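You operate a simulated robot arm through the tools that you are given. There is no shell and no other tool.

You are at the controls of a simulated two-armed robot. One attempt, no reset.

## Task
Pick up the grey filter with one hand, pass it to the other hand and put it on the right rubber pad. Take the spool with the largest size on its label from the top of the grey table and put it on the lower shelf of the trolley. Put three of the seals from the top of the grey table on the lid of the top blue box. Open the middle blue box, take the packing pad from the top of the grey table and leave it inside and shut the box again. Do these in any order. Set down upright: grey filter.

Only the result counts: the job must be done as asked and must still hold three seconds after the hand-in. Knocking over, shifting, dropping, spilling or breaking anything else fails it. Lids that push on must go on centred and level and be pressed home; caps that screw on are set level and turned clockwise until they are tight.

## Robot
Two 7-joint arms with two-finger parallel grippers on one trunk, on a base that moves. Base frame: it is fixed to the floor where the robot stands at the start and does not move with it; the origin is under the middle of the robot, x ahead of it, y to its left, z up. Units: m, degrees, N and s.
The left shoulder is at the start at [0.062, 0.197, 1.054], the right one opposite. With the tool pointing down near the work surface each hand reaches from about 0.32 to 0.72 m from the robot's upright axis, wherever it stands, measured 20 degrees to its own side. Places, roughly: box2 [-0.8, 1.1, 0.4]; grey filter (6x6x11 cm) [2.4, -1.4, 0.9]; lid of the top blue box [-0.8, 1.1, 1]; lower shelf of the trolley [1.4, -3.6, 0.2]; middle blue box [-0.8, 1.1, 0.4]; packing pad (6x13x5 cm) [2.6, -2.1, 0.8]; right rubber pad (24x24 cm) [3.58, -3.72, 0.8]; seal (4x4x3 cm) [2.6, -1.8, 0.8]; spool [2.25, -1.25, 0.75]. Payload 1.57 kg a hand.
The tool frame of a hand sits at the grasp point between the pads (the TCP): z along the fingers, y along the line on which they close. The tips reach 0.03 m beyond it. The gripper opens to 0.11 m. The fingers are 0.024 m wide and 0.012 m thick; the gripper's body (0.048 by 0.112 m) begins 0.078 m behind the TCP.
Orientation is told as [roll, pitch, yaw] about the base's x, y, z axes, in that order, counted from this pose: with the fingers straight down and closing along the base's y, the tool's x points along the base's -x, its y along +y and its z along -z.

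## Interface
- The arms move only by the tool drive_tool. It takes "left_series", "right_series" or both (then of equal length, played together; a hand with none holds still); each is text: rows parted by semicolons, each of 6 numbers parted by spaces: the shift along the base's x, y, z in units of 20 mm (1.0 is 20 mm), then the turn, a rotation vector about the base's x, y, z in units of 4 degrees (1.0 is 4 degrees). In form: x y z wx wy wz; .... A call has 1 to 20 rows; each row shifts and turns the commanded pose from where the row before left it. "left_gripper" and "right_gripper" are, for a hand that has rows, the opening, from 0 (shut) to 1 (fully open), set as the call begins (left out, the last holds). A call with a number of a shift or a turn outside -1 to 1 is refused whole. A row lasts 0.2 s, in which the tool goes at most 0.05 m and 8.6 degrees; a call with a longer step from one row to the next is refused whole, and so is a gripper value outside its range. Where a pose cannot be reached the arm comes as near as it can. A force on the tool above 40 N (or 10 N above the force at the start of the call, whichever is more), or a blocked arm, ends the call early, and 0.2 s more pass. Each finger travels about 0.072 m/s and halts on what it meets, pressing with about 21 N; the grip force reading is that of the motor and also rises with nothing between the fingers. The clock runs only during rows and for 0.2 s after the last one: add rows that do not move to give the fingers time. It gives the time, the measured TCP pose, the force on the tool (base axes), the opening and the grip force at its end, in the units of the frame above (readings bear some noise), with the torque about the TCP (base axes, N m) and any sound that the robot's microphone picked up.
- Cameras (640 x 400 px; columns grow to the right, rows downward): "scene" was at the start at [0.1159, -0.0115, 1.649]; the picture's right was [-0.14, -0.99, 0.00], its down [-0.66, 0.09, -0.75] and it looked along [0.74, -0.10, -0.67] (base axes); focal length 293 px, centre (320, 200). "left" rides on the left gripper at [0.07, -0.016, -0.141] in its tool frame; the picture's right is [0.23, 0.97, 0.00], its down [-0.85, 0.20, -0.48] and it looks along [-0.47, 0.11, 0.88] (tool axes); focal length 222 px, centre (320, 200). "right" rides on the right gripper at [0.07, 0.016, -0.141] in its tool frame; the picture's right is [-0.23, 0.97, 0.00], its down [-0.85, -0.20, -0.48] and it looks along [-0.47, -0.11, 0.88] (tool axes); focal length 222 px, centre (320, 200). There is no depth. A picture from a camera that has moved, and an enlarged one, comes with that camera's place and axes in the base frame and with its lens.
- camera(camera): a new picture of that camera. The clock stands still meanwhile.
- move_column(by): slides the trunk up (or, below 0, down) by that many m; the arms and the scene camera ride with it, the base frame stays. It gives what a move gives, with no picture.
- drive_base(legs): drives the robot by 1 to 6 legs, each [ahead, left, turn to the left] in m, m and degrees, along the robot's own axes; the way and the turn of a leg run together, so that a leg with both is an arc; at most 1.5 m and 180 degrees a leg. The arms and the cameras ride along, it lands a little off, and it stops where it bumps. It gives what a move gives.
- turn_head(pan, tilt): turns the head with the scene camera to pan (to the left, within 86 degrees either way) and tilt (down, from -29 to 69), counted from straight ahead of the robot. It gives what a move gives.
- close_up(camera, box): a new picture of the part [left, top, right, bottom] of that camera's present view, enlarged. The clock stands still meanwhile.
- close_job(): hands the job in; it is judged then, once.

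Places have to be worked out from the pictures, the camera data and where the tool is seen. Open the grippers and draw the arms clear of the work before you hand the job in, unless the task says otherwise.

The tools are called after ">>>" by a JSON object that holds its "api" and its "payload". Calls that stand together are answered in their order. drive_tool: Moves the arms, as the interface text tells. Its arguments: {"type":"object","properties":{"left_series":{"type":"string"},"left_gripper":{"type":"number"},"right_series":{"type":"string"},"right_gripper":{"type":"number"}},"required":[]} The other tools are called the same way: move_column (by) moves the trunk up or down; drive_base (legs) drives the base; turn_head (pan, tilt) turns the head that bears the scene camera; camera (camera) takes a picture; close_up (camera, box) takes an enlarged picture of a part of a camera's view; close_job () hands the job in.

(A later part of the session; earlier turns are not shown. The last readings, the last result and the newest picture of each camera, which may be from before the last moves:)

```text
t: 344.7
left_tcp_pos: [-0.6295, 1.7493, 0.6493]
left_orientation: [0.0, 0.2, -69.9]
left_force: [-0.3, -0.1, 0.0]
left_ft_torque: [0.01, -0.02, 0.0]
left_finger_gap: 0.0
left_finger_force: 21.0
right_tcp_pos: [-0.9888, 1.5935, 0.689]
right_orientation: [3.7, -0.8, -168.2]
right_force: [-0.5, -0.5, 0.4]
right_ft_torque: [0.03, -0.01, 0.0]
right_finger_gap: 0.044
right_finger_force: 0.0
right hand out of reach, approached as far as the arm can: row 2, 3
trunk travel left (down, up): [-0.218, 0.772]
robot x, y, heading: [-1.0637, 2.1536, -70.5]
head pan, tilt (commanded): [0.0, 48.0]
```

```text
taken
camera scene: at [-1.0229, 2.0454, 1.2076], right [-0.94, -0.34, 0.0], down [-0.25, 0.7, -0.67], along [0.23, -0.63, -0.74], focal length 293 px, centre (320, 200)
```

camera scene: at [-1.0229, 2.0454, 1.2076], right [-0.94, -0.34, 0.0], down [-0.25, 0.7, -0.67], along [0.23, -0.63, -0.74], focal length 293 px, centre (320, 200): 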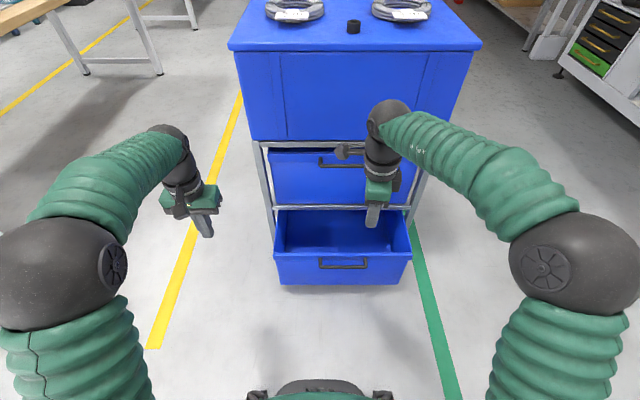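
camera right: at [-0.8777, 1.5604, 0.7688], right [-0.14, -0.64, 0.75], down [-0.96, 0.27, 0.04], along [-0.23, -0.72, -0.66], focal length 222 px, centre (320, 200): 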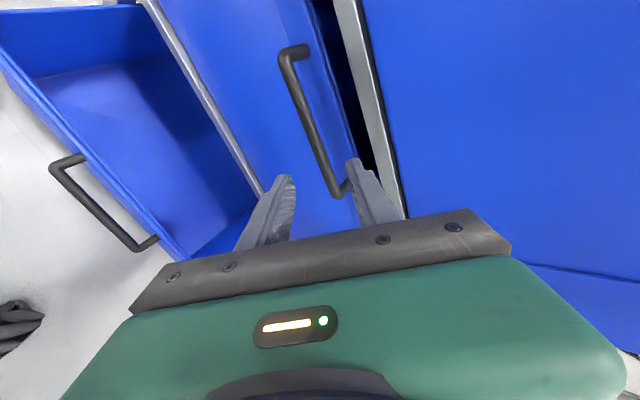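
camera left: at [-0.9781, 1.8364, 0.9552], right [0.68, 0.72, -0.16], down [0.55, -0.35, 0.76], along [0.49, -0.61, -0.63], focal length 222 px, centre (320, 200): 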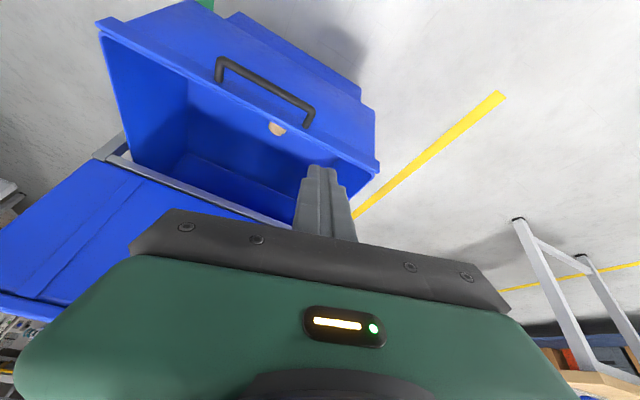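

Right hand is nearly vertical. I'll raise the trunk in two steps and turn the right hand's yaw back to match my heading.

>>> {"api": "move_column", "payload": {"by": 0.4}}

>>> {"api": "drive_tool", "payload": {"right_series": "0 0 0 0.9 0 0; 0 0 0 0 0 1; 0 0 0 0 0 1; 0 0 0 0 0 1; 0 0 0 0 0 1; 0 0 0 0 0 1; 0 0 0 0 0 1; 0 0 0 0 0 1; 0 0 0 0 0 1; 0 0 0 0 0 1; 0 0 0 0 0 1; 0 0 0 0 0 1; 0 0 0 0 0 1; 0 0 0 0 0 1; 0 0 0 0 0 1; 0 0 0 0 0 1; 0 0 0 0 0 1; 0 0 0 0 0 1; 0 0 0 0 0 1; 0 0 0 0 0 1"}}

>>> {"api": "drive_tool", "payload": {"right_series": "0 0 0 0 0 1; 0 0 0 0 0 1; 0 0 0 0 0 1; 0 0 0 0 0 1; 0 0 0 0 0 1; 0 0 0 0 0 0.5; 0 0 0 0 0 0"}}

>>> {"api": "move_column", "payload": {"by": 0.25}}

>>> {"api": "camera", "payload": {"camera": "scene"}}

```text
t: 348.5
left_tcp_pos: [-0.629, 1.747, 1.0481]
left_orientation: [0.0, 0.2, -69.9]
left_force: [0.3, 1.0, -0.5]
left_ft_torque: [-0.02, 0.03, 0.01]
left_finger_gap: 0.0001
left_finger_force: 21.1
right_tcp_pos: [-0.988, 1.5922, 1.0897]
right_orientation: [3.7, -0.7, -168.3]
right_force: [0.6, 0.0, -0.3]
right_ft_torque: [0.0, 0.02, 0.03]
right_finger_gap: 0.0439
right_finger_force: 0.1
trunk travel left (down, up): [-0.618, 0.372]
robot x, y, heading: [-1.0619, 2.1552, -70.2]
head pan, tilt (commanded): [0.0, 48.0]
```

```text
t: 352.7
left_tcp_pos: [-0.6303, 1.7489, 1.0476]
left_orientation: [0.0, 0.3, -69.9]
left_force: [0.6, 0.1, 0.0]
left_ft_torque: [-0.03, -0.03, -0.03]
left_finger_gap: 0.0001
left_finger_force: 21.1
right_tcp_pos: [-0.9885, 1.5915, 1.0897]
right_orientation: [0.2, 0.1, -92.2]
right_force: [-0.2, -0.4, -0.6]
right_ft_torque: [-0.01, 0.0, -0.01]
right_finger_gap: 0.044
right_finger_force: 0.0
trunk travel left (down, up): [-0.618, 0.372]
robot x, y, heading: [-1.061, 2.1502, -70.4]
head pan, tilt (commanded): [0.0, 48.0]
```

```text
t: 354.3
left_tcp_pos: [-0.6293, 1.7477, 1.0477]
left_orientation: [-0.1, 0.1, -69.9]
left_force: [0.2, -0.2, 0.6]
left_ft_torque: [0.0, 0.0, 0.01]
left_finger_gap: 0.0
left_finger_force: 20.6
right_tcp_pos: [-0.99, 1.5936, 1.089]
right_orientation: [0.2, 0.1, -70.2]
right_force: [-0.2, 0.1, -0.1]
right_ft_torque: [0.02, 0.0, -0.02]
right_finger_gap: 0.0441
right_finger_force: 0.0
trunk travel left (down, up): [-0.618, 0.372]
robot x, y, heading: [-1.0577, 2.1509, -70.2]
head pan, tilt (commanded): [0.0, 48.0]
```

```text
t: 356.9
left_tcp_pos: [-0.6293, 1.749, 1.2972]
left_orientation: [0.2, 0.3, -70.0]
left_force: [0.1, -0.3, 0.7]
left_ft_torque: [0.02, -0.01, -0.04]
left_finger_gap: 0.0002
left_finger_force: 20.5
right_tcp_pos: [-0.9892, 1.5931, 1.3388]
right_orientation: [0.1, 0.1, -70.1]
right_force: [-0.7, -0.2, 0.0]
right_ft_torque: [0.02, 0.0, 0.01]
right_finger_gap: 0.0441
right_finger_force: 0.0
trunk travel left (down, up): [-0.868, 0.122]
robot x, y, heading: [-1.061, 2.1511, -70.4]
head pan, tilt (commanded): [0.0, 48.0]
```

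```text
taken
camera scene: at [-1.0224, 2.0434, 1.8575], right [-0.94, -0.34, 0.0], down [-0.25, 0.7, -0.67], along [0.23, -0.63, -0.74], focal length 293 px, centre (320, 200)
```

scene: 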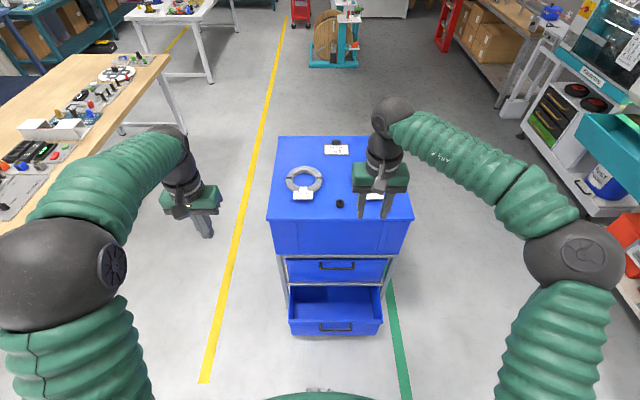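

Both hands are in carrying posture and the rack is in order (middle drawer shut, seal on lid). Next the yellow 2.5 spool: I'll slide left into the passage and drive forward to the gap by the grey table's end.

>>> {"api": "drive_base", "payload": {"legs": [[0, 0.77, 0], [1.5, 0, 0], [1.5, 0, 0]]}}

>>> {"api": "turn_head", "payload": {"pan": 20, "tilt": 35}}

>>> {"api": "camera", "payload": {"camera": "scene"}}

```text
t: 375.1
left_tcp_pos: [0.9392, -0.9084, 1.2976]
left_orientation: [0.0, 0.2, -73.1]
left_force: [0.6, 1.0, -0.1]
left_ft_torque: [-0.02, 0.0, 0.02]
left_finger_gap: 0.0
left_finger_force: 20.9
right_tcp_pos: [0.5711, -1.042, 1.3397]
right_orientation: [0.2, 0.1, -73.5]
right_force: [-0.1, 0.3, -0.3]
right_ft_torque: [0.03, -0.01, 0.01]
right_finger_gap: 0.0442
right_finger_force: 0.0
trunk travel left (down, up): [-0.868, 0.122]
robot x, y, heading: [0.5332, -0.4816, -73.5]
head pan, tilt (commanded): [0.0, 48.0]
```

```text
t: 375.9
left_tcp_pos: [0.9403, -0.906, 1.2986]
left_orientation: [0.0, 0.0, -73.2]
left_force: [0.9, -1.4, -0.3]
left_ft_torque: [0.04, 0.01, 0.03]
left_finger_gap: 0.0001
left_finger_force: 21.2
right_tcp_pos: [0.5704, -1.0419, 1.3399]
right_orientation: [0.2, 0.0, -73.5]
right_force: [-0.3, -0.2, -0.2]
right_ft_torque: [-0.02, -0.01, 0.03]
right_finger_gap: 0.0439
right_finger_force: 0.1
trunk travel left (down, up): [-0.868, 0.122]
robot x, y, heading: [0.5323, -0.4818, -73.8]
head pan, tilt (commanded): [20.0, 35.0]
```

```text
taken
camera scene: at [0.5944, -0.5868, 1.8765], right [-0.8, -0.59, 0.0], down [-0.34, 0.46, -0.82], along [0.49, -0.66, -0.58], focal length 293 px, centre (320, 200)
```

scene: 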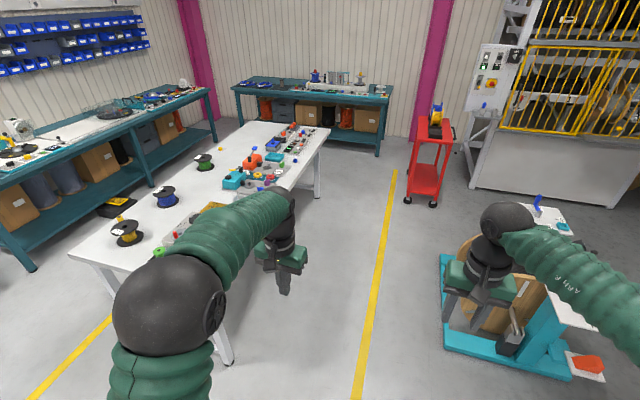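

I'm at the mouth of the gap (heading -73.8°). I'll straighten to -70°, go forward a little and slide left to stand at the grey table's end, facing the yellow spool.

>>> {"api": "drive_base", "payload": {"legs": [[0, 0, 3.7], [0.2, 0, 0], [0, 1.4, 0]]}}

>>> {"api": "turn_head", "payload": {"pan": -10, "tilt": 45}}

>>> {"api": "camera", "payload": {"camera": "scene"}}

>>> {"api": "camera", "payload": {"camera": "right"}}

```text
t: 384.5
left_tcp_pos: [2.3399, -0.6282, 1.3]
left_orientation: [0.1, 0.0, -71.9]
left_force: [0.0, 0.4, 0.0]
left_ft_torque: [0.04, -0.02, 0.01]
left_finger_gap: 0.0
left_finger_force: 21.2
right_tcp_pos: [1.9742, -0.7719, 1.3398]
right_orientation: [0.2, 0.0, -72.3]
right_force: [-0.9, -0.3, -0.2]
right_ft_torque: [0.0, 0.02, 0.02]
right_finger_gap: 0.0437
right_finger_force: 0.2
trunk travel left (down, up): [-0.868, 0.122]
robot x, y, heading: [1.9268, -0.2102, -72.2]
head pan, tilt (commanded): [20.0, 35.0]
```

```text
t: 385.5
left_tcp_pos: [2.3416, -0.6263, 1.2999]
left_orientation: [0.0, 0.1, -72.0]
left_force: [0.3, 0.5, -0.1]
left_ft_torque: [0.01, -0.01, -0.01]
left_finger_gap: 0.0003
left_finger_force: 21.3
right_tcp_pos: [1.9745, -0.7698, 1.3415]
right_orientation: [0.2, -0.1, -72.3]
right_force: [-0.7, 0.4, 0.5]
right_ft_torque: [-0.01, 0.01, 0.01]
right_finger_gap: 0.0438
right_finger_force: 0.0
trunk travel left (down, up): [-0.868, 0.122]
robot x, y, heading: [1.9249, -0.2085, -72.3]
head pan, tilt (commanded): [-10.0, 45.0]
```

```text
taken
camera scene: at [1.946, -0.3264, 1.8618], right [-0.99, -0.14, 0.0], down [-0.1, 0.7, -0.71], along [0.1, -0.7, -0.71], focal length 293 px, centre (320, 200)
```

scene: 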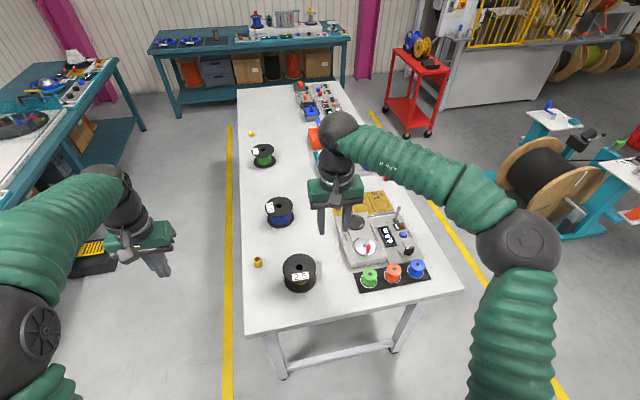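

```text
taken
camera right: at [1.9695, -0.6988, 1.4818], right [1.0, 0.08, 0.0], down [0.07, -0.88, 0.48], along [0.04, -0.48, -0.88], focal length 222 px, centre (320, 200)
```

right: 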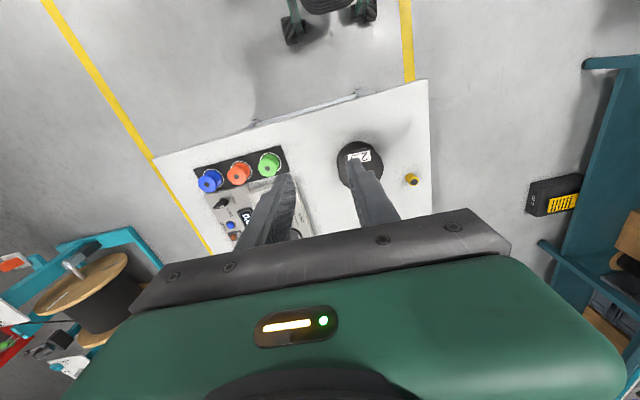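

The spool (label 2.5) is at about (2.106, -0.915), 17 cm from the table end. I'll grasp its core from the side under the top flange: first pitch the right hand to ~25° below horizontal with jaws fully open.

>>> {"api": "drive_tool", "payload": {"right_series": "0 0 0 -0.966 -0.314 0; 0 0 0 -0.966 -0.314 0; 0 0 0 -0.966 -0.314 0; 0 0 0 -0.966 -0.314 0; 0 0 0 -0.966 -0.314 0; 0 0 0 -0.966 -0.314 0; 0 0 0 -0.966 -0.314 0; 0 0 0 -0.966 -0.314 0; 0 0 0 -0.966 -0.314 0; 0 0 0 -0.966 -0.314 0; 0 0 0 -0.966 -0.314 0; 0 0 0 -0.966 -0.314 0; 0 0 0 -0.966 -0.314 0; 0 0 0 -0.966 -0.314 0; 0 0 0 -0.966 -0.314 0; 0 0 0 -0.966 -0.314 0; 0 0 0 0 0 0", "right_gripper": 1}}

>>> {"api": "move_column", "payload": {"by": -0.3}}

>>> {"api": "camera", "payload": {"camera": "right"}}

>>> {"api": "camera", "payload": {"camera": "scene"}}

```text
t: 389.1
left_tcp_pos: [2.3405, -0.6262, 1.3009]
left_orientation: [0.0, -0.1, -72.0]
left_force: [0.6, -0.8, 0.6]
left_ft_torque: [-0.01, 0.02, -0.01]
left_finger_gap: 0.0002
left_finger_force: 21.1
right_tcp_pos: [1.9757, -0.7699, 1.3412]
right_orientation: [1.1, -65.1, -72.8]
right_force: [0.5, 0.0, 0.7]
right_ft_torque: [0.04, -0.01, -0.02]
right_finger_gap: 0.1101
right_finger_force: 0.1
trunk travel left (down, up): [-0.868, 0.122]
robot x, y, heading: [1.9241, -0.2167, -72.5]
head pan, tilt (commanded): [-10.0, 45.0]
```

```text
t: 392.1
left_tcp_pos: [2.3418, -0.6249, 0.9996]
left_orientation: [0.0, -0.1, -72.0]
left_force: [0.1, 0.1, 0.4]
left_ft_torque: [-0.02, 0.01, -0.01]
left_finger_gap: 0.0
left_finger_force: 21.0
right_tcp_pos: [1.976, -0.7683, 1.0416]
right_orientation: [1.1, -65.0, -72.8]
right_force: [0.0, 0.2, -0.2]
right_ft_torque: [0.03, 0.0, -0.04]
right_finger_gap: 0.1096
right_finger_force: 0.1
trunk travel left (down, up): [-0.568, 0.422]
robot x, y, heading: [1.9226, -0.2089, -72.6]
head pan, tilt (commanded): [-10.0, 45.0]
```

```text
taken
camera right: at [1.9432, -0.6154, 1.037], right [0.95, 0.21, 0.21], down [-0.22, 0.01, 0.98], along [0.21, -0.98, 0.05], focal length 222 px, centre (320, 200)
```

right: 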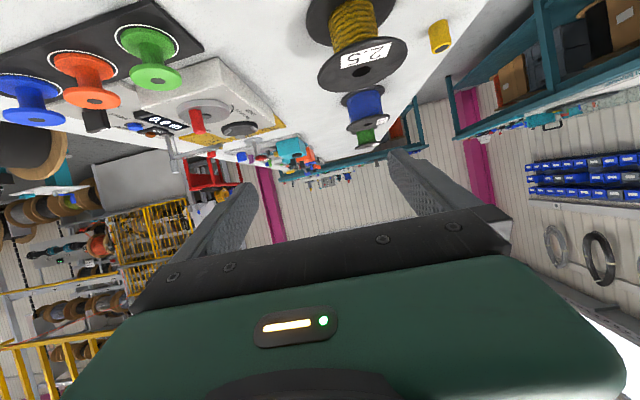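

```text
taken
camera scene: at [1.9462, -0.3247, 1.5619], right [-0.99, -0.13, 0.0], down [-0.1, 0.7, -0.71], along [0.09, -0.7, -0.71], focal length 293 px, centre (320, 200)
```

scene: 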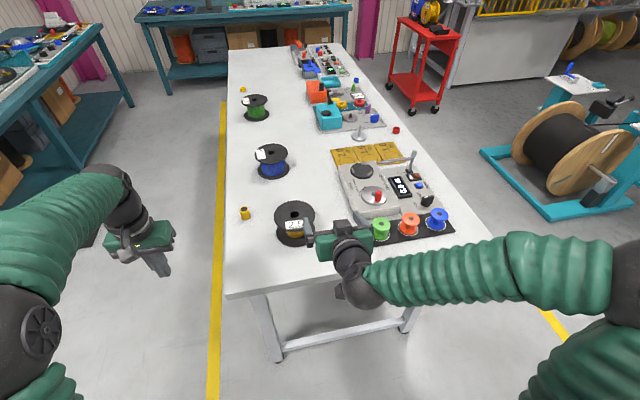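

The hand points forward-down as intended. I'll zoom in on the spool from the head camera and hand camera to gauge its height and core.

>>> {"api": "close_up", "payload": {"camera": "scene", "box": [230, 170, 390, 280]}}

>>> {"api": "close_up", "payload": {"camera": "right", "box": [260, 0, 480, 150]}}

```text
3.64 times, centred on (310, 225) of scene
camera zoom: at [1.9462, -0.3247, 1.5619], right [-0.99, -0.13, 0.0], down [-0.1, 0.7, -0.71], along [0.09, -0.7, -0.71], focal length 1064 px, centre (356, 109)
```

zoom: 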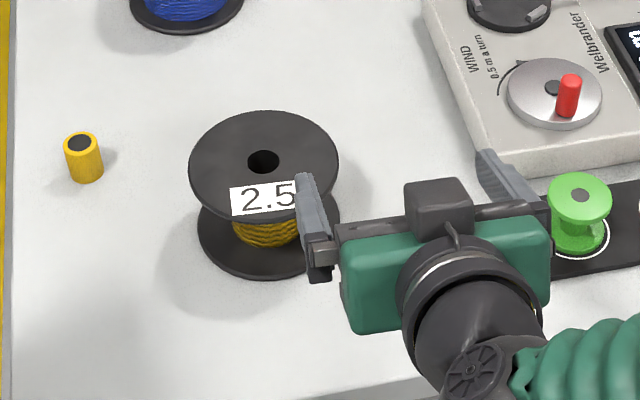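

```text
2.67 times, centred on (370, 75) of right
camera zoom: at [1.9432, -0.6154, 1.037], right [0.95, 0.21, 0.21], down [-0.22, 0.01, 0.98], along [0.21, -0.98, 0.05], focal length 592 px, centre (187, 533)
```

zoom: 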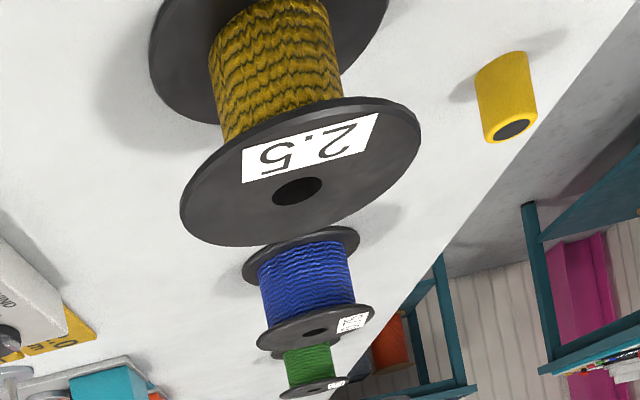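

The spool is ~0.128 m across and 0.094 m tall (top at z≈0.894) with a ~6–7 cm core. I'll shift the base a little left/forward and straighten up so the right hand works at a comfortable offset.

>>> {"api": "drive_base", "payload": {"legs": [[0.08, 0.1, 2.4]]}}

>>> {"api": "camera", "payload": {"camera": "right"}}

>>> {"api": "close_up", "payload": {"camera": "scene", "box": [230, 170, 470, 320]}}

```text
t: 393.3
left_tcp_pos: [2.4631, -0.6548, 1.0031]
left_orientation: [0.6, 0.0, -69.6]
left_force: [-0.7, -0.6, -0.1]
left_ft_torque: [0.03, -0.07, 0.0]
left_finger_gap: 0.0001
left_finger_force: 21.5
right_tcp_pos: [2.1048, -0.815, 1.0392]
right_orientation: [2.4, -65.0, -71.7]
right_force: [-0.1, -0.7, 0.2]
right_ft_torque: [-0.02, -0.03, 0.04]
right_finger_gap: 0.11
right_finger_force: 0.0
trunk travel left (down, up): [-0.568, 0.422]
robot x, y, heading: [2.042, -0.2551, -69.7]
head pan, tilt (commanded): [-10.0, 45.0]
```

```text
taken
camera right: at [2.0654, -0.6622, 1.0358], right [0.94, 0.25, 0.22], down [-0.23, -0.01, 0.97], along [0.25, -0.97, 0.05], focal length 222 px, centre (320, 200)
```

right: 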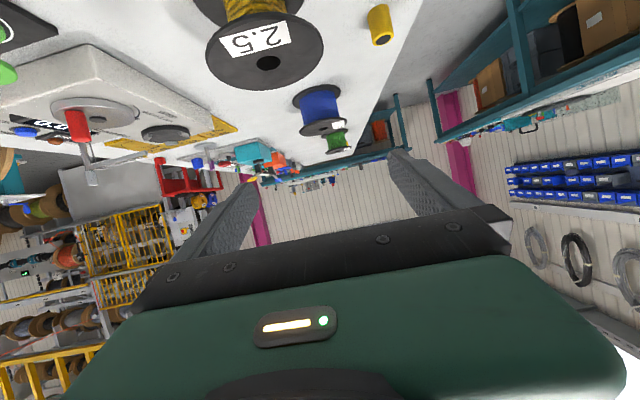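

```text
2.67 times, centred on (350, 245) of scene
camera zoom: at [2.0468, -0.3743, 1.5615], right [-0.98, -0.18, -0.01], down [-0.12, 0.7, -0.7], along [0.13, -0.69, -0.71], focal length 780 px, centre (240, 80)
```

zoom: 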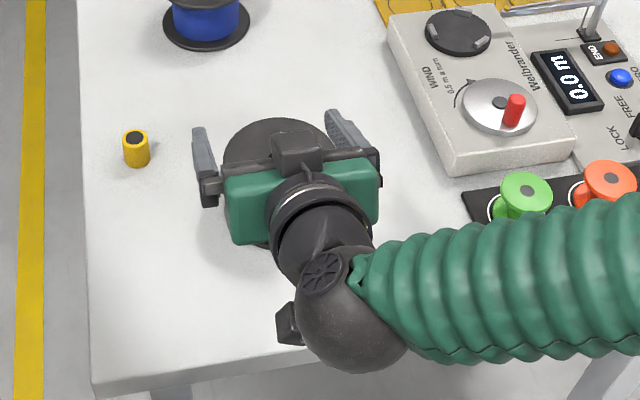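

The spool axis is near (2.103,-0.908), about 3 cm right of the hand's centre line. I'll bring the hand back and down to a pre-grasp 12.6 cm short of the axis at z≈0.86.

>>> {"api": "drive_tool", "payload": {"right_series": "-0.4 0.3 -0.5 0 0 0; -0.4 0.3 -0.9 0 0 0; -0.4 0.2 -0.9 0 0 0; -0.3 0.2 -0.9 0 0 0; -0.3 0.1 -0.9 0 0 0; -0.2 0.12 -0.9 0 0 0; -0.2 0 -0.9 0 0 0; -0.17 0 -0.9 0 0 0; 0 0 -0.9 0 0 0; 0 0 -0.9 0 0 0; 0 0 -0.35 0 0 0; 0 0 0 0 0 0"}}

>>> {"api": "camera", "payload": {"camera": "right"}}

>>> {"api": "close_up", "payload": {"camera": "scene", "box": [230, 170, 470, 320]}}

```text
t: 395.9
left_tcp_pos: [2.4766, -0.6507, 0.999]
left_orientation: [-0.3, -0.1, -69.5]
left_force: [-0.1, 0.0, 0.0]
left_ft_torque: [-0.03, 0.0, 0.01]
left_finger_gap: 0.0
left_finger_force: 20.8
right_tcp_pos: [2.0763, -0.7937, 0.8614]
right_orientation: [0.3, -65.2, -69.9]
right_force: [0.7, 0.6, 0.0]
right_ft_torque: [0.0, 0.0, 0.0]
right_finger_gap: 0.1099
right_finger_force: 0.0
right hand out of reach, approached as far as the arm can: row 4, 6
trunk travel left (down, up): [-0.568, 0.422]
robot x, y, heading: [2.0407, -0.2555, -69.9]
head pan, tilt (commanded): [-10.0, 45.0]
```

```text
taken
camera right: at [2.0378, -0.6412, 0.858], right [0.94, 0.25, 0.21], down [-0.22, 0.0, 0.98], along [0.25, -0.97, 0.05], focal length 222 px, centre (320, 200)
```

right: 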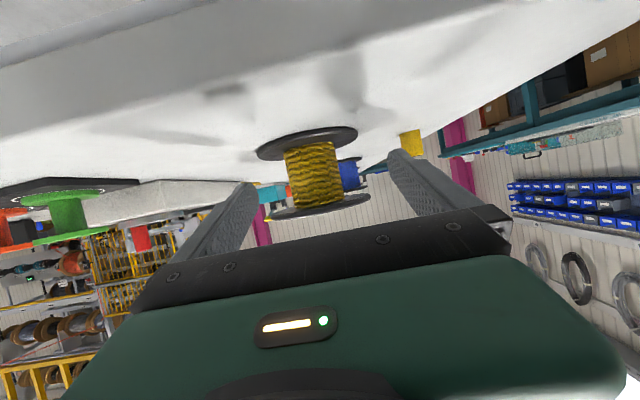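

```text
2.67 times, centred on (350, 245) of scene
camera zoom: at [2.0687, -0.3671, 1.5618], right [-0.98, -0.18, 0.0], down [-0.13, 0.7, -0.71], along [0.12, -0.69, -0.71], focal length 780 px, centre (240, 80)
```

zoom: 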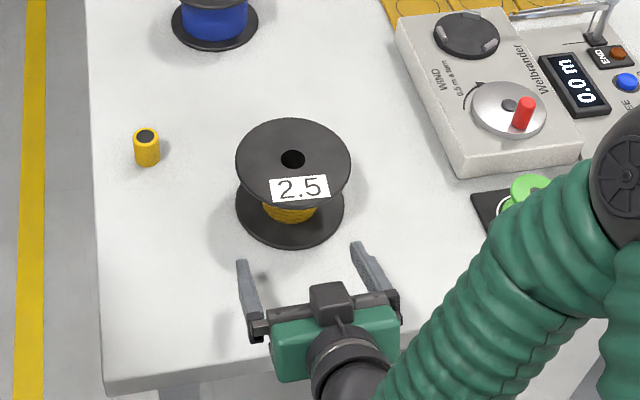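

The hand is lined up in front of the spool, ~14 mm too far left. I'll shift right 14 mm and down to z≈0.843, then check again.

>>> {"api": "drive_tool", "payload": {"right_series": "-0.33 -0.125 -0.45 0 0 0; -0.33 -0.125 -0.45 0 0 0; 0 0 0 0 0 0"}}

>>> {"api": "camera", "payload": {"camera": "right"}}

>>> {"api": "close_up", "payload": {"camera": "right", "box": [200, 90, 440, 240]}}

```text
t: 396.7
left_tcp_pos: [2.4763, -0.649, 0.9998]
left_orientation: [-0.2, 0.0, -69.5]
left_force: [0.8, 0.5, -0.1]
left_ft_torque: [-0.01, 0.0, 0.02]
left_finger_gap: 0.0
left_finger_force: 20.8
right_tcp_pos: [2.063, -0.8003, 0.8429]
right_orientation: [0.6, -65.1, -70.0]
right_force: [-1.0, 0.4, -0.2]
right_ft_torque: [0.01, -0.01, -0.02]
right_finger_gap: 0.1101
right_finger_force: 0.0
trunk travel left (down, up): [-0.568, 0.422]
robot x, y, heading: [2.0415, -0.2604, -70.0]
head pan, tilt (commanded): [-10.0, 45.0]
```

```text
taken
camera right: at [2.023, -0.6481, 0.8398], right [0.94, 0.25, 0.21], down [-0.22, 0.0, 0.98], along [0.25, -0.97, 0.05], focal length 222 px, centre (320, 200)
```

right: 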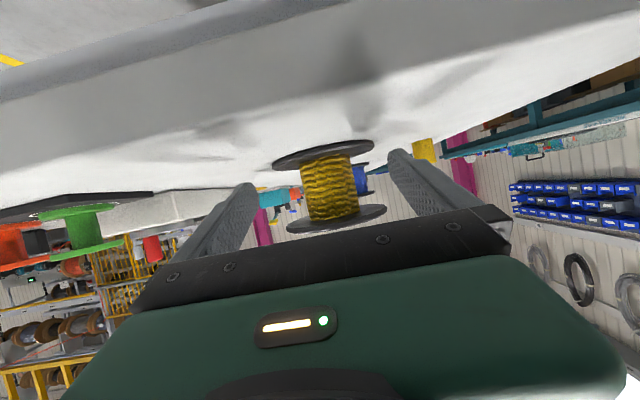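

```text
2.67 times, centred on (320, 165) of right
camera zoom: at [2.023, -0.6481, 0.8398], right [0.94, 0.25, 0.21], down [-0.22, 0.0, 0.98], along [0.25, -0.97, 0.05], focal length 592 px, centre (320, 293)
```

zoom: 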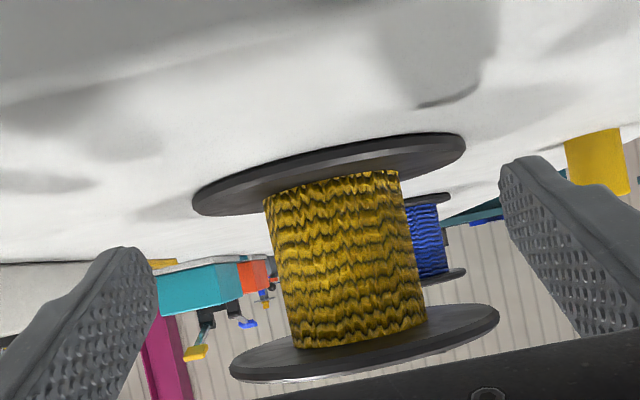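

Laterally the core is exactly on the hand's centre line and the fingers are at core height. I'll advance horizontally ~10 cm so the fingers straddle the core between the flanges.

>>> {"api": "drive_tool", "payload": {"right_series": "0.264 -0.691 0 0 0 0; 0.264 -0.691 0 0 0 0; 0.264 -0.691 0 0 0 0; 0.264 -0.691 0 0 0 0; 0.264 -0.691 0 0 0 0; 0 0 0 0 0 0"}}

>>> {"api": "close_up", "payload": {"camera": "right", "box": [160, 60, 480, 260]}}

>>> {"api": "close_up", "payload": {"camera": "scene", "box": [230, 170, 470, 320]}}

```text
t: 398.1
left_tcp_pos: [2.4751, -0.6496, 0.999]
left_orientation: [-0.1, -0.1, -69.5]
left_force: [0.1, -0.9, -0.1]
left_ft_torque: [-0.03, 0.04, 0.01]
left_finger_gap: 0.0001
left_finger_force: 20.8
right_tcp_pos: [2.0892, -0.8683, 0.8419]
right_orientation: [0.6, -65.2, -70.0]
right_force: [0.1, 0.4, 0.0]
right_ft_torque: [-0.02, 0.0, -0.02]
right_finger_gap: 0.1103
right_finger_force: 0.2
trunk travel left (down, up): [-0.568, 0.422]
robot x, y, heading: [2.0415, -0.2536, -69.6]
head pan, tilt (commanded): [-10.0, 45.0]
```

```text
2.00 times, centred on (320, 160) of right
camera zoom: at [2.0496, -0.7168, 0.839], right [0.94, 0.25, 0.21], down [-0.22, 0.0, 0.98], along [0.25, -0.97, 0.05], focal length 444 px, centre (320, 280)
```

zoom: 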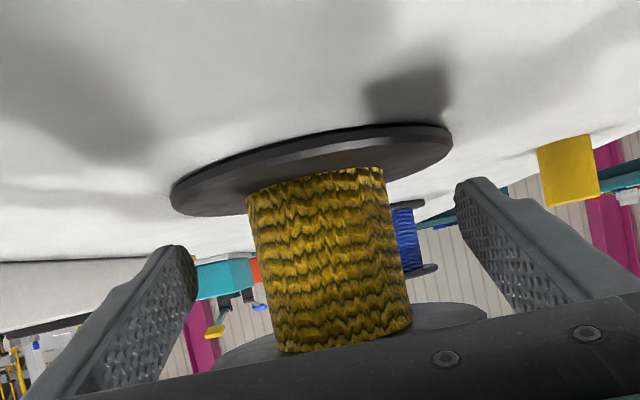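

```text
2.67 times, centred on (350, 245) of scene
camera zoom: at [2.0666, -0.3681, 1.5618], right [-0.98, -0.18, 0.0], down [-0.13, 0.7, -0.71], along [0.12, -0.69, -0.71], focal length 780 px, centre (240, 80)
```

zoom: 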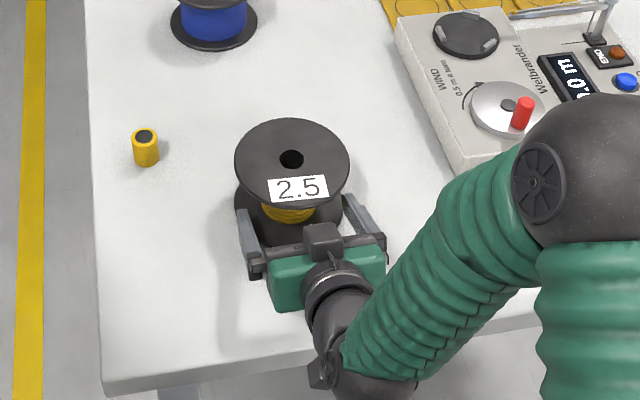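

Well aligned; the last 3 cm forward.

>>> {"api": "drive_tool", "payload": {"right_series": "0.25 -0.66 0 0 0 0; 0.25 -0.7 0 0 0 0; 0 0 0 0 0 0"}}

>>> {"api": "close_up", "payload": {"camera": "right", "box": [160, 60, 480, 260]}}

>>> {"api": "close_up", "payload": {"camera": "scene", "box": [230, 170, 470, 320]}}

```text
t: 398.9
left_tcp_pos: [2.4756, -0.6495, 0.9993]
left_orientation: [-0.2, 0.1, -69.7]
left_force: [-0.5, -0.5, -0.5]
left_ft_torque: [-0.05, -0.01, -0.01]
left_finger_gap: 0.0
left_finger_force: 21.2
right_tcp_pos: [2.0994, -0.8967, 0.8443]
right_orientation: [0.7, -65.1, -70.0]
right_force: [0.5, -0.4, -0.4]
right_ft_torque: [0.02, -0.01, 0.0]
right_finger_gap: 0.1102
right_finger_force: 0.1
trunk travel left (down, up): [-0.568, 0.422]
robot x, y, heading: [2.0431, -0.2544, -69.9]
head pan, tilt (commanded): [-10.0, 45.0]
```

```text
2.00 times, centred on (320, 160) of right
camera zoom: at [2.06, -0.7431, 0.8397], right [0.94, 0.25, 0.21], down [-0.22, 0.0, 0.98], along [0.25, -0.97, 0.05], focal length 444 px, centre (320, 280)
```

zoom: 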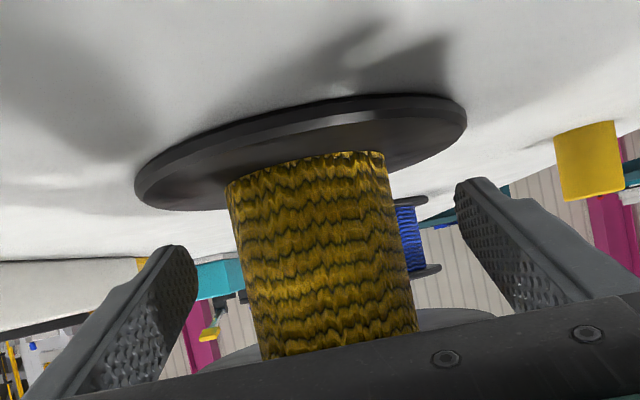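

```text
2.67 times, centred on (350, 245) of scene
camera zoom: at [2.0666, -0.3682, 1.5618], right [-0.98, -0.18, 0.0], down [-0.13, 0.7, -0.71], along [0.12, -0.69, -0.71], focal length 780 px, centre (240, 80)
```

zoom: 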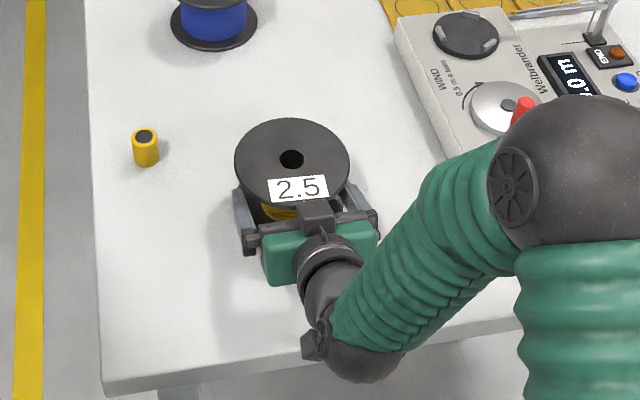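

The fingertips reach past the core's axis and no contact forces show. Closing the right gripper on the core.

>>> {"api": "drive_tool", "payload": {"right_series": "0 0 0 0 0 0; 0 0 0 0 0 0; 0 0 0 0 0 0; 0 0 0 0 0 0; 0 0 0 0 0 0", "right_gripper": 0}}

>>> {"api": "close_up", "payload": {"camera": "right", "box": [160, 60, 480, 260]}}

```text
t: 400.1
left_tcp_pos: [2.4743, -0.6497, 0.9995]
left_orientation: [-0.2, 0.0, -69.5]
left_force: [0.1, -0.2, 0.2]
left_ft_torque: [0.0, 0.0, 0.02]
left_finger_gap: 0.0
left_finger_force: 21.0
right_tcp_pos: [2.0988, -0.8956, 0.8442]
right_orientation: [0.6, -65.0, -70.0]
right_force: [-0.5, -1.0, 0.7]
right_ft_torque: [-0.11, 0.27, 0.02]
right_finger_gap: 0.0653
right_finger_force: 21.2
trunk travel left (down, up): [-0.568, 0.422]
robot x, y, heading: [2.0389, -0.2518, -69.8]
head pan, tilt (commanded): [-10.0, 45.0]
```

```text
2.00 times, centred on (320, 160) of right
camera zoom: at [2.0599, -0.7431, 0.8397], right [0.94, 0.25, 0.21], down [-0.22, 0.0, 0.98], along [0.25, -0.97, 0.05], focal length 444 px, centre (320, 280)
```

zoom: 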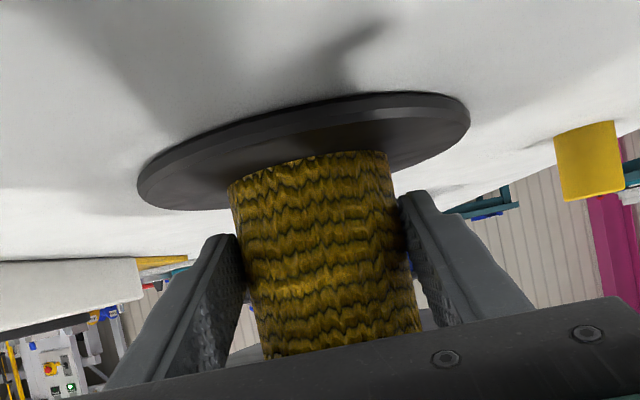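

The core is gripped (65 mm, 21 N). I'll lift with the trunk by 12 cm.

>>> {"api": "move_column", "payload": {"by": 0.05}}

>>> {"api": "close_up", "payload": {"camera": "right", "box": [160, 60, 480, 260]}}

>>> {"api": "move_column", "payload": {"by": 0.15}}

>>> {"api": "camera", "payload": {"camera": "scene"}}

```text
t: 401.1
left_tcp_pos: [2.4758, -0.6518, 1.048]
left_orientation: [-0.3, 0.0, -69.5]
left_force: [-0.4, 0.5, -0.8]
left_ft_torque: [0.04, -0.02, 0.0]
left_finger_gap: 0.0
left_finger_force: 21.0
right_tcp_pos: [2.0985, -0.8961, 0.8924]
right_orientation: [0.5, -65.1, -69.9]
right_force: [-0.4, -0.5, -2.9]
right_ft_torque: [0.05, -0.01, -0.05]
right_finger_gap: 0.0652
right_finger_force: 20.9
trunk travel left (down, up): [-0.618, 0.372]
robot x, y, heading: [2.0372, -0.2579, -69.9]
head pan, tilt (commanded): [-10.0, 45.0]
```

```text
2.00 times, centred on (320, 160) of right
camera zoom: at [2.0602, -0.7435, 0.8891], right [0.94, 0.25, 0.21], down [-0.22, 0.0, 0.98], along [0.25, -0.97, 0.05], focal length 444 px, centre (320, 280)
```

zoom: 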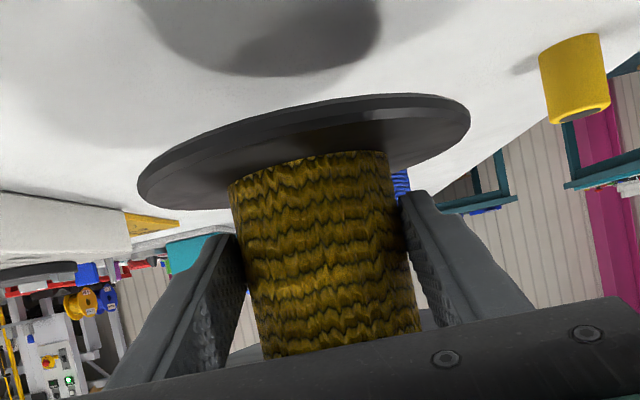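

```text
t: 402.8
left_tcp_pos: [2.4761, -0.6512, 1.198]
left_orientation: [-0.2, 0.1, -69.6]
left_force: [0.6, -0.2, 0.2]
left_ft_torque: [0.01, -0.01, 0.0]
left_finger_gap: 0.0
left_finger_force: 21.1
right_tcp_pos: [2.0983, -0.8956, 1.0433]
right_orientation: [0.6, -65.0, -70.0]
right_force: [-0.6, -0.7, -3.2]
right_ft_torque: [0.08, 0.03, 0.02]
right_finger_gap: 0.0649
right_finger_force: 21.5
trunk travel left (down, up): [-0.768, 0.222]
robot x, y, heading: [2.0382, -0.2575, -69.7]
head pan, tilt (commanded): [-10.0, 45.0]
```

```text
taken
camera scene: at [2.067, -0.3696, 1.7617], right [-0.98, -0.18, 0.0], down [-0.13, 0.7, -0.7], along [0.12, -0.69, -0.71], focal length 293 px, centre (320, 200)
```

scene: 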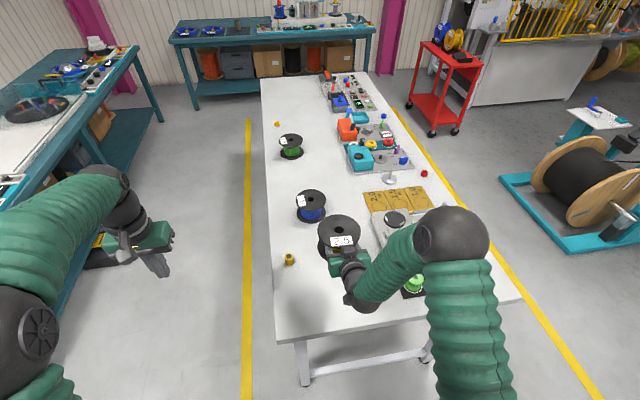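

The spool is held (≈3 N). I'll raise it further, back away from the table end and slide right to the aisle on the other side of the table, toward the red trolley.

>>> {"api": "move_column", "payload": {"by": 0.12}}

>>> {"api": "drive_base", "payload": {"legs": [[-0.1, 0, 0], [0, -1.35, 0], [1.4, 0, 0]]}}

>>> {"api": "turn_head", "payload": {"pan": -5, "tilt": 35}}

>>> {"api": "camera", "payload": {"camera": "scene"}}

```text
t: 404.3
left_tcp_pos: [2.4762, -0.6507, 1.319]
left_orientation: [-0.2, -0.1, -69.5]
left_force: [0.4, -0.6, 0.8]
left_ft_torque: [-0.02, -0.02, 0.0]
left_finger_gap: 0.0001
left_finger_force: 20.9
right_tcp_pos: [2.0994, -0.8959, 1.1632]
right_orientation: [0.6, -65.0, -70.1]
right_force: [0.4, -0.4, -2.8]
right_ft_torque: [0.07, 0.04, -0.01]
right_finger_gap: 0.0652
right_finger_force: 21.1
trunk travel left (down, up): [-0.888, 0.102]
robot x, y, heading: [2.0388, -0.2571, -69.8]
head pan, tilt (commanded): [-10.0, 45.0]
```

```text
t: 418.3
left_tcp_pos: [1.6916, -2.3417, 1.3207]
left_orientation: [-0.2, -0.1, -69.3]
left_force: [-0.6, -0.6, 0.2]
left_ft_torque: [0.03, -0.03, -0.02]
left_finger_gap: 0.0
left_finger_force: 21.2
right_tcp_pos: [1.3181, -2.5895, 1.1647]
right_orientation: [0.6, -65.1, -69.7]
right_force: [-0.6, 0.2, -3.1]
right_ft_torque: [0.04, 0.01, 0.01]
right_finger_gap: 0.0651
right_finger_force: 20.9
trunk travel left (down, up): [-0.888, 0.102]
robot x, y, heading: [1.2533, -1.9516, -69.7]
head pan, tilt (commanded): [-10.0, 45.0]
```

```text
t: 419.1
left_tcp_pos: [1.6916, -2.3407, 1.3195]
left_orientation: [-0.2, 0.0, -69.4]
left_force: [-0.2, -0.7, 0.2]
left_ft_torque: [0.0, 0.0, 0.01]
left_finger_gap: 0.0
left_finger_force: 21.5
right_tcp_pos: [1.3177, -2.5879, 1.1658]
right_orientation: [0.5, -65.2, -69.8]
right_force: [0.1, 0.4, -2.8]
right_ft_torque: [0.05, 0.03, 0.02]
right_finger_gap: 0.0652
right_finger_force: 20.9
trunk travel left (down, up): [-0.888, 0.102]
robot x, y, heading: [1.2532, -1.9503, -69.6]
head pan, tilt (commanded): [-5.0, 35.0]
```

```text
taken
camera scene: at [1.2912, -2.0686, 1.8965], right [-0.96, -0.27, 0.0], down [-0.15, 0.56, -0.82], along [0.22, -0.79, -0.58], focal length 293 px, centre (320, 200)
```

scene: 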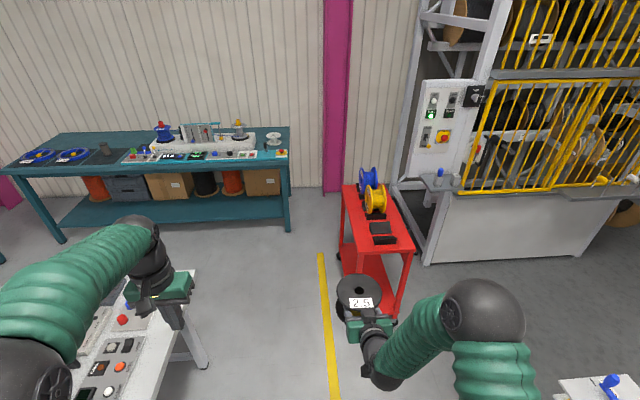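

The red trolley is ahead; its upper tray holds other spools and the lower shelf looks free. I'll zoom in on it.

>>> {"api": "close_up", "payload": {"camera": "scene", "box": [310, 150, 470, 330]}}

>>> {"api": "close_up", "payload": {"camera": "right", "box": [160, 60, 480, 260]}}

```text
2.22 times, centred on (390, 240) of scene
camera zoom: at [1.2912, -2.0686, 1.8965], right [-0.96, -0.27, 0.0], down [-0.15, 0.56, -0.82], along [0.22, -0.79, -0.58], focal length 650 px, centre (164, 111)
```

zoom: 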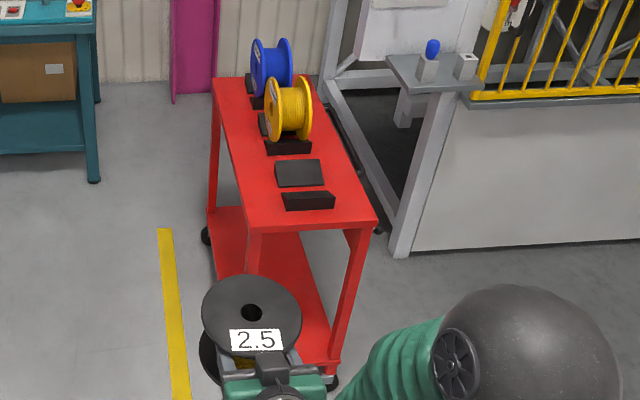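

```text
2.00 times, centred on (320, 160) of right
camera zoom: at [1.2767, -2.4357, 1.1603], right [0.94, 0.26, 0.21], down [-0.22, 0.0, 0.98], along [0.25, -0.97, 0.05], focal length 444 px, centre (320, 280)
```

zoom: 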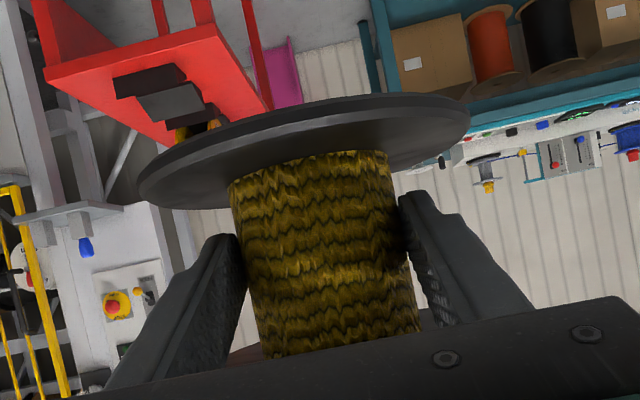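

The trolley is aligned with my axes: top tray about u 3.45–4.10, v -0.09–0.23; its lower shelf (z≈0.2) is open at the front. I'll line up with it from the front and move closer.

>>> {"api": "drive_base", "payload": {"legs": [[0, -0.27, 0], [0.45, 0, 0]]}}

>>> {"api": "turn_head", "payload": {"pan": -12, "tilt": 45}}

>>> {"api": "camera", "payload": {"camera": "scene"}}

>>> {"api": "turn_head", "payload": {"pan": -70, "tilt": 50}}

>>> {"api": "camera", "payload": {"camera": "scene"}}

```text
t: 423.3
left_tcp_pos: [1.5952, -2.8587, 1.3226]
left_orientation: [0.0, -0.1, -68.9]
left_force: [0.3, 0.9, 0.6]
left_ft_torque: [0.02, -0.01, 0.02]
left_finger_gap: 0.0001
left_finger_force: 21.0
right_tcp_pos: [1.2215, -3.1076, 1.165]
right_orientation: [1.1, -65.4, -69.9]
right_force: [-0.6, -0.4, -2.8]
right_ft_torque: [0.11, 0.04, 0.02]
right_finger_gap: 0.0651
right_finger_force: 20.7
trunk travel left (down, up): [-0.888, 0.102]
robot x, y, heading: [1.1643, -2.4721, -69.2]
head pan, tilt (commanded): [-5.0, 35.0]
```

```text
t: 424.0
left_tcp_pos: [1.5997, -2.8573, 1.3223]
left_orientation: [-0.3, -0.1, -69.0]
left_force: [0.6, -0.2, -0.1]
left_ft_torque: [0.03, -0.01, 0.03]
left_finger_gap: 0.0002
left_finger_force: 20.5
right_tcp_pos: [1.2258, -3.1078, 1.1658]
right_orientation: [0.6, -65.2, -69.4]
right_force: [0.6, 0.0, -3.0]
right_ft_torque: [0.03, 0.03, -0.02]
right_finger_gap: 0.0651
right_finger_force: 20.7
trunk travel left (down, up): [-0.888, 0.102]
robot x, y, heading: [1.1606, -2.4697, -69.5]
head pan, tilt (commanded): [-12.0, 45.0]
```

```text
taken
camera scene: at [1.186, -2.5841, 1.8819], right [-0.99, -0.15, 0.0], down [-0.11, 0.7, -0.71], along [0.11, -0.7, -0.71], focal length 293 px, centre (320, 200)
```

scene: 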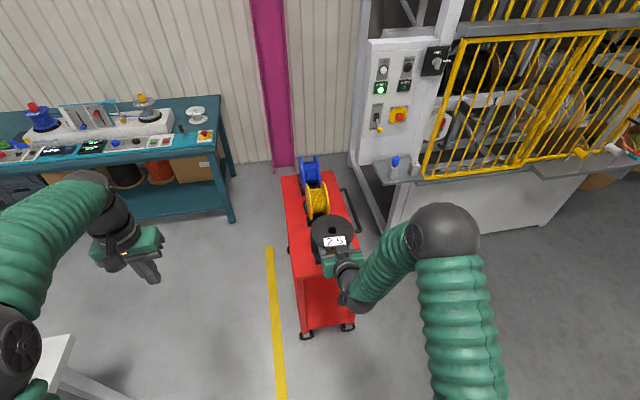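

```text
t: 425.3
left_tcp_pos: [1.5989, -2.8579, 1.32]
left_orientation: [-0.2, -0.2, -68.9]
left_force: [-0.2, 0.6, -0.2]
left_ft_torque: [0.02, -0.02, 0.0]
left_finger_gap: 0.0004
left_finger_force: 21.4
right_tcp_pos: [1.2256, -3.1075, 1.1664]
right_orientation: [0.6, -65.3, -69.4]
right_force: [-0.3, -0.1, -3.1]
right_ft_torque: [0.04, -0.01, 0.03]
right_finger_gap: 0.0652
right_finger_force: 20.8
trunk travel left (down, up): [-0.888, 0.102]
robot x, y, heading: [1.1628, -2.47, -69.3]
head pan, tilt (commanded): [-70.0, 50.0]
```

```text
taken
camera scene: at [1.1151, -2.5557, 1.875], right [-0.65, 0.76, 0.0], down [0.58, 0.5, -0.64], along [-0.49, -0.42, -0.77], focal length 293 px, centre (320, 200)
```

scene: 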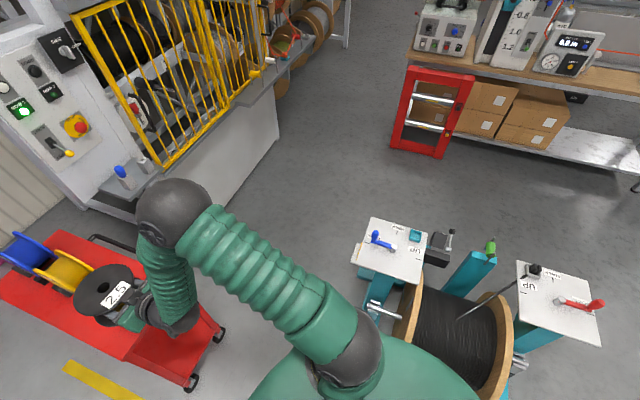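

I'm lined up ~0.7 m in front of the trolley. I'll back off 6 cm, shift right 3.5 cm for centring between its legs, then lower the trunk most of the way.

>>> {"api": "drive_base", "payload": {"legs": [[-0.06, -0.035, -0.6]]}}

>>> {"api": "move_column", "payload": {"by": -0.4}}

>>> {"api": "move_column", "payload": {"by": -0.4}}

>>> {"api": "turn_head", "payload": {"pan": -5, "tilt": 35}}

>>> {"api": "camera", "payload": {"camera": "scene"}}

>>> {"api": "camera", "payload": {"camera": "right"}}

```text
t: 426.3
left_tcp_pos: [1.5596, -2.824, 1.3118]
left_orientation: [-0.7, 0.5, -69.3]
left_force: [0.0, -0.7, -0.4]
left_ft_torque: [0.01, 0.01, 0.01]
left_finger_gap: 0.0002
left_finger_force: 21.2
right_tcp_pos: [1.1828, -3.0705, 1.1604]
right_orientation: [-0.4, -64.7, -68.8]
right_force: [1.6, 0.1, -2.0]
right_ft_torque: [0.04, 0.02, -0.02]
right_finger_gap: 0.0652
right_finger_force: 20.4
trunk travel left (down, up): [-0.888, 0.102]
robot x, y, heading: [1.1108, -2.4248, -69.7]
head pan, tilt (commanded): [-70.0, 50.0]
```

```text
t: 430.2
left_tcp_pos: [1.5482, -2.8106, 0.9193]
left_orientation: [-0.4, -0.2, -69.2]
left_force: [0.1, -0.3, 0.2]
left_ft_torque: [0.01, -0.02, 0.01]
left_finger_gap: 0.0002
left_finger_force: 21.0
right_tcp_pos: [1.172, -3.059, 0.7678]
right_orientation: [0.2, -65.5, -69.5]
right_force: [0.0, -0.9, -2.8]
right_ft_torque: [0.07, -0.03, -0.03]
right_finger_gap: 0.0651
right_finger_force: 20.6
trunk travel left (down, up): [-0.488, 0.502]
robot x, y, heading: [1.1076, -2.4232, -69.7]
head pan, tilt (commanded): [-70.0, 50.0]
```

```text
t: 434.0
left_tcp_pos: [1.5489, -2.8109, 0.5195]
left_orientation: [-0.4, -0.2, -69.2]
left_force: [0.3, 0.4, -0.4]
left_ft_torque: [-0.01, -0.03, 0.01]
left_finger_gap: 0.0
left_finger_force: 21.0
right_tcp_pos: [1.1722, -3.0573, 0.3659]
right_orientation: [0.3, -65.4, -69.4]
right_force: [0.2, 0.4, -3.1]
right_ft_torque: [0.07, 0.04, -0.03]
right_finger_gap: 0.065
right_finger_force: 21.3
trunk travel left (down, up): [-0.088, 0.902]
robot x, y, heading: [1.1073, -2.429, -69.4]
head pan, tilt (commanded): [-70.0, 50.0]
```

```text
t: 435.4
left_tcp_pos: [1.5494, -2.8111, 0.5206]
left_orientation: [-0.3, -0.2, -69.2]
left_force: [0.0, -0.3, -0.3]
left_ft_torque: [0.0, -0.02, -0.02]
left_finger_gap: 0.0001
left_finger_force: 21.0
right_tcp_pos: [1.1724, -3.0575, 0.3667]
right_orientation: [0.2, -65.4, -69.4]
right_force: [0.2, -0.7, -2.1]
right_ft_torque: [0.05, 0.03, 0.02]
right_finger_gap: 0.0648
right_finger_force: 20.8
trunk travel left (down, up): [-0.088, 0.902]
robot x, y, heading: [1.1094, -2.427, -69.6]
head pan, tilt (commanded): [-5.0, 35.0]
```

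```text
taken
camera scene: at [1.1437, -2.5422, 1.0965], right [-0.96, -0.26, 0.0], down [-0.15, 0.56, -0.82], along [0.22, -0.79, -0.58], focal length 293 px, centre (320, 200)
```

scene: 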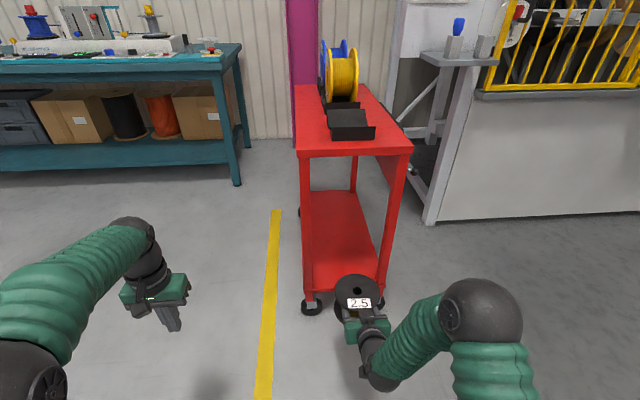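

```text
taken
camera right: at [1.1328, -2.9057, 0.3621], right [0.94, 0.26, 0.21], down [-0.22, 0.0, 0.98], along [0.25, -0.97, 0.06], focal length 222 px, centre (320, 200)
```

right: 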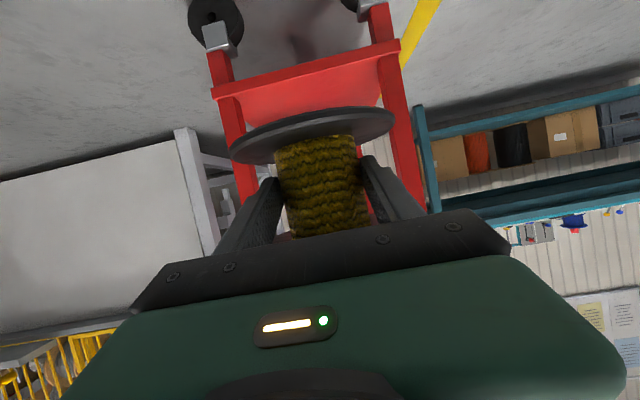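

The spool faces the opening between the trolley's front legs. I'll zoom in to judge the lower shelf's height and front edge.

>>> {"api": "close_up", "payload": {"camera": "scene", "box": [270, 130, 440, 330]}}

>>> {"api": "close_up", "payload": {"camera": "right", "box": [160, 0, 480, 220]}}

```text
2.00 times, centred on (355, 230) of scene
camera zoom: at [1.1437, -2.5422, 1.0965], right [-0.96, -0.26, 0.0], down [-0.15, 0.56, -0.82], along [0.22, -0.79, -0.58], focal length 585 px, centre (250, 140)
```

zoom: 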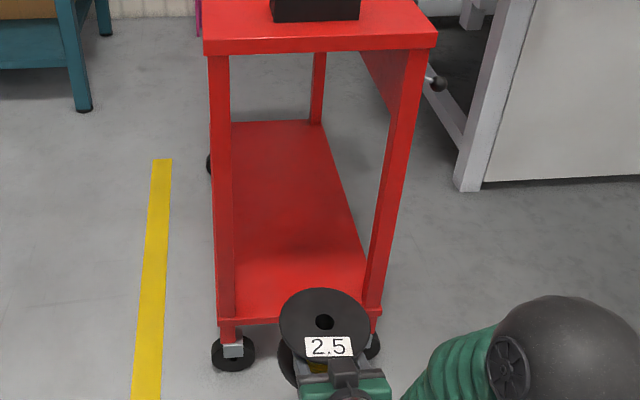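

```text
1.82 times, centred on (320, 110) of right
camera zoom: at [1.1328, -2.9057, 0.3621], right [0.94, 0.26, 0.21], down [-0.22, 0.0, 0.98], along [0.25, -0.97, 0.06], focal length 404 px, centre (320, 364)
```

zoom: 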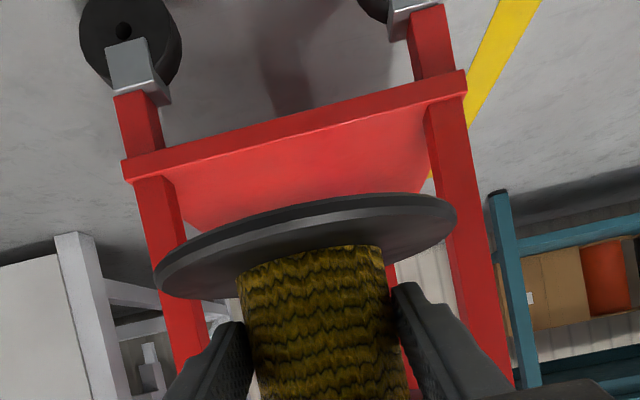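

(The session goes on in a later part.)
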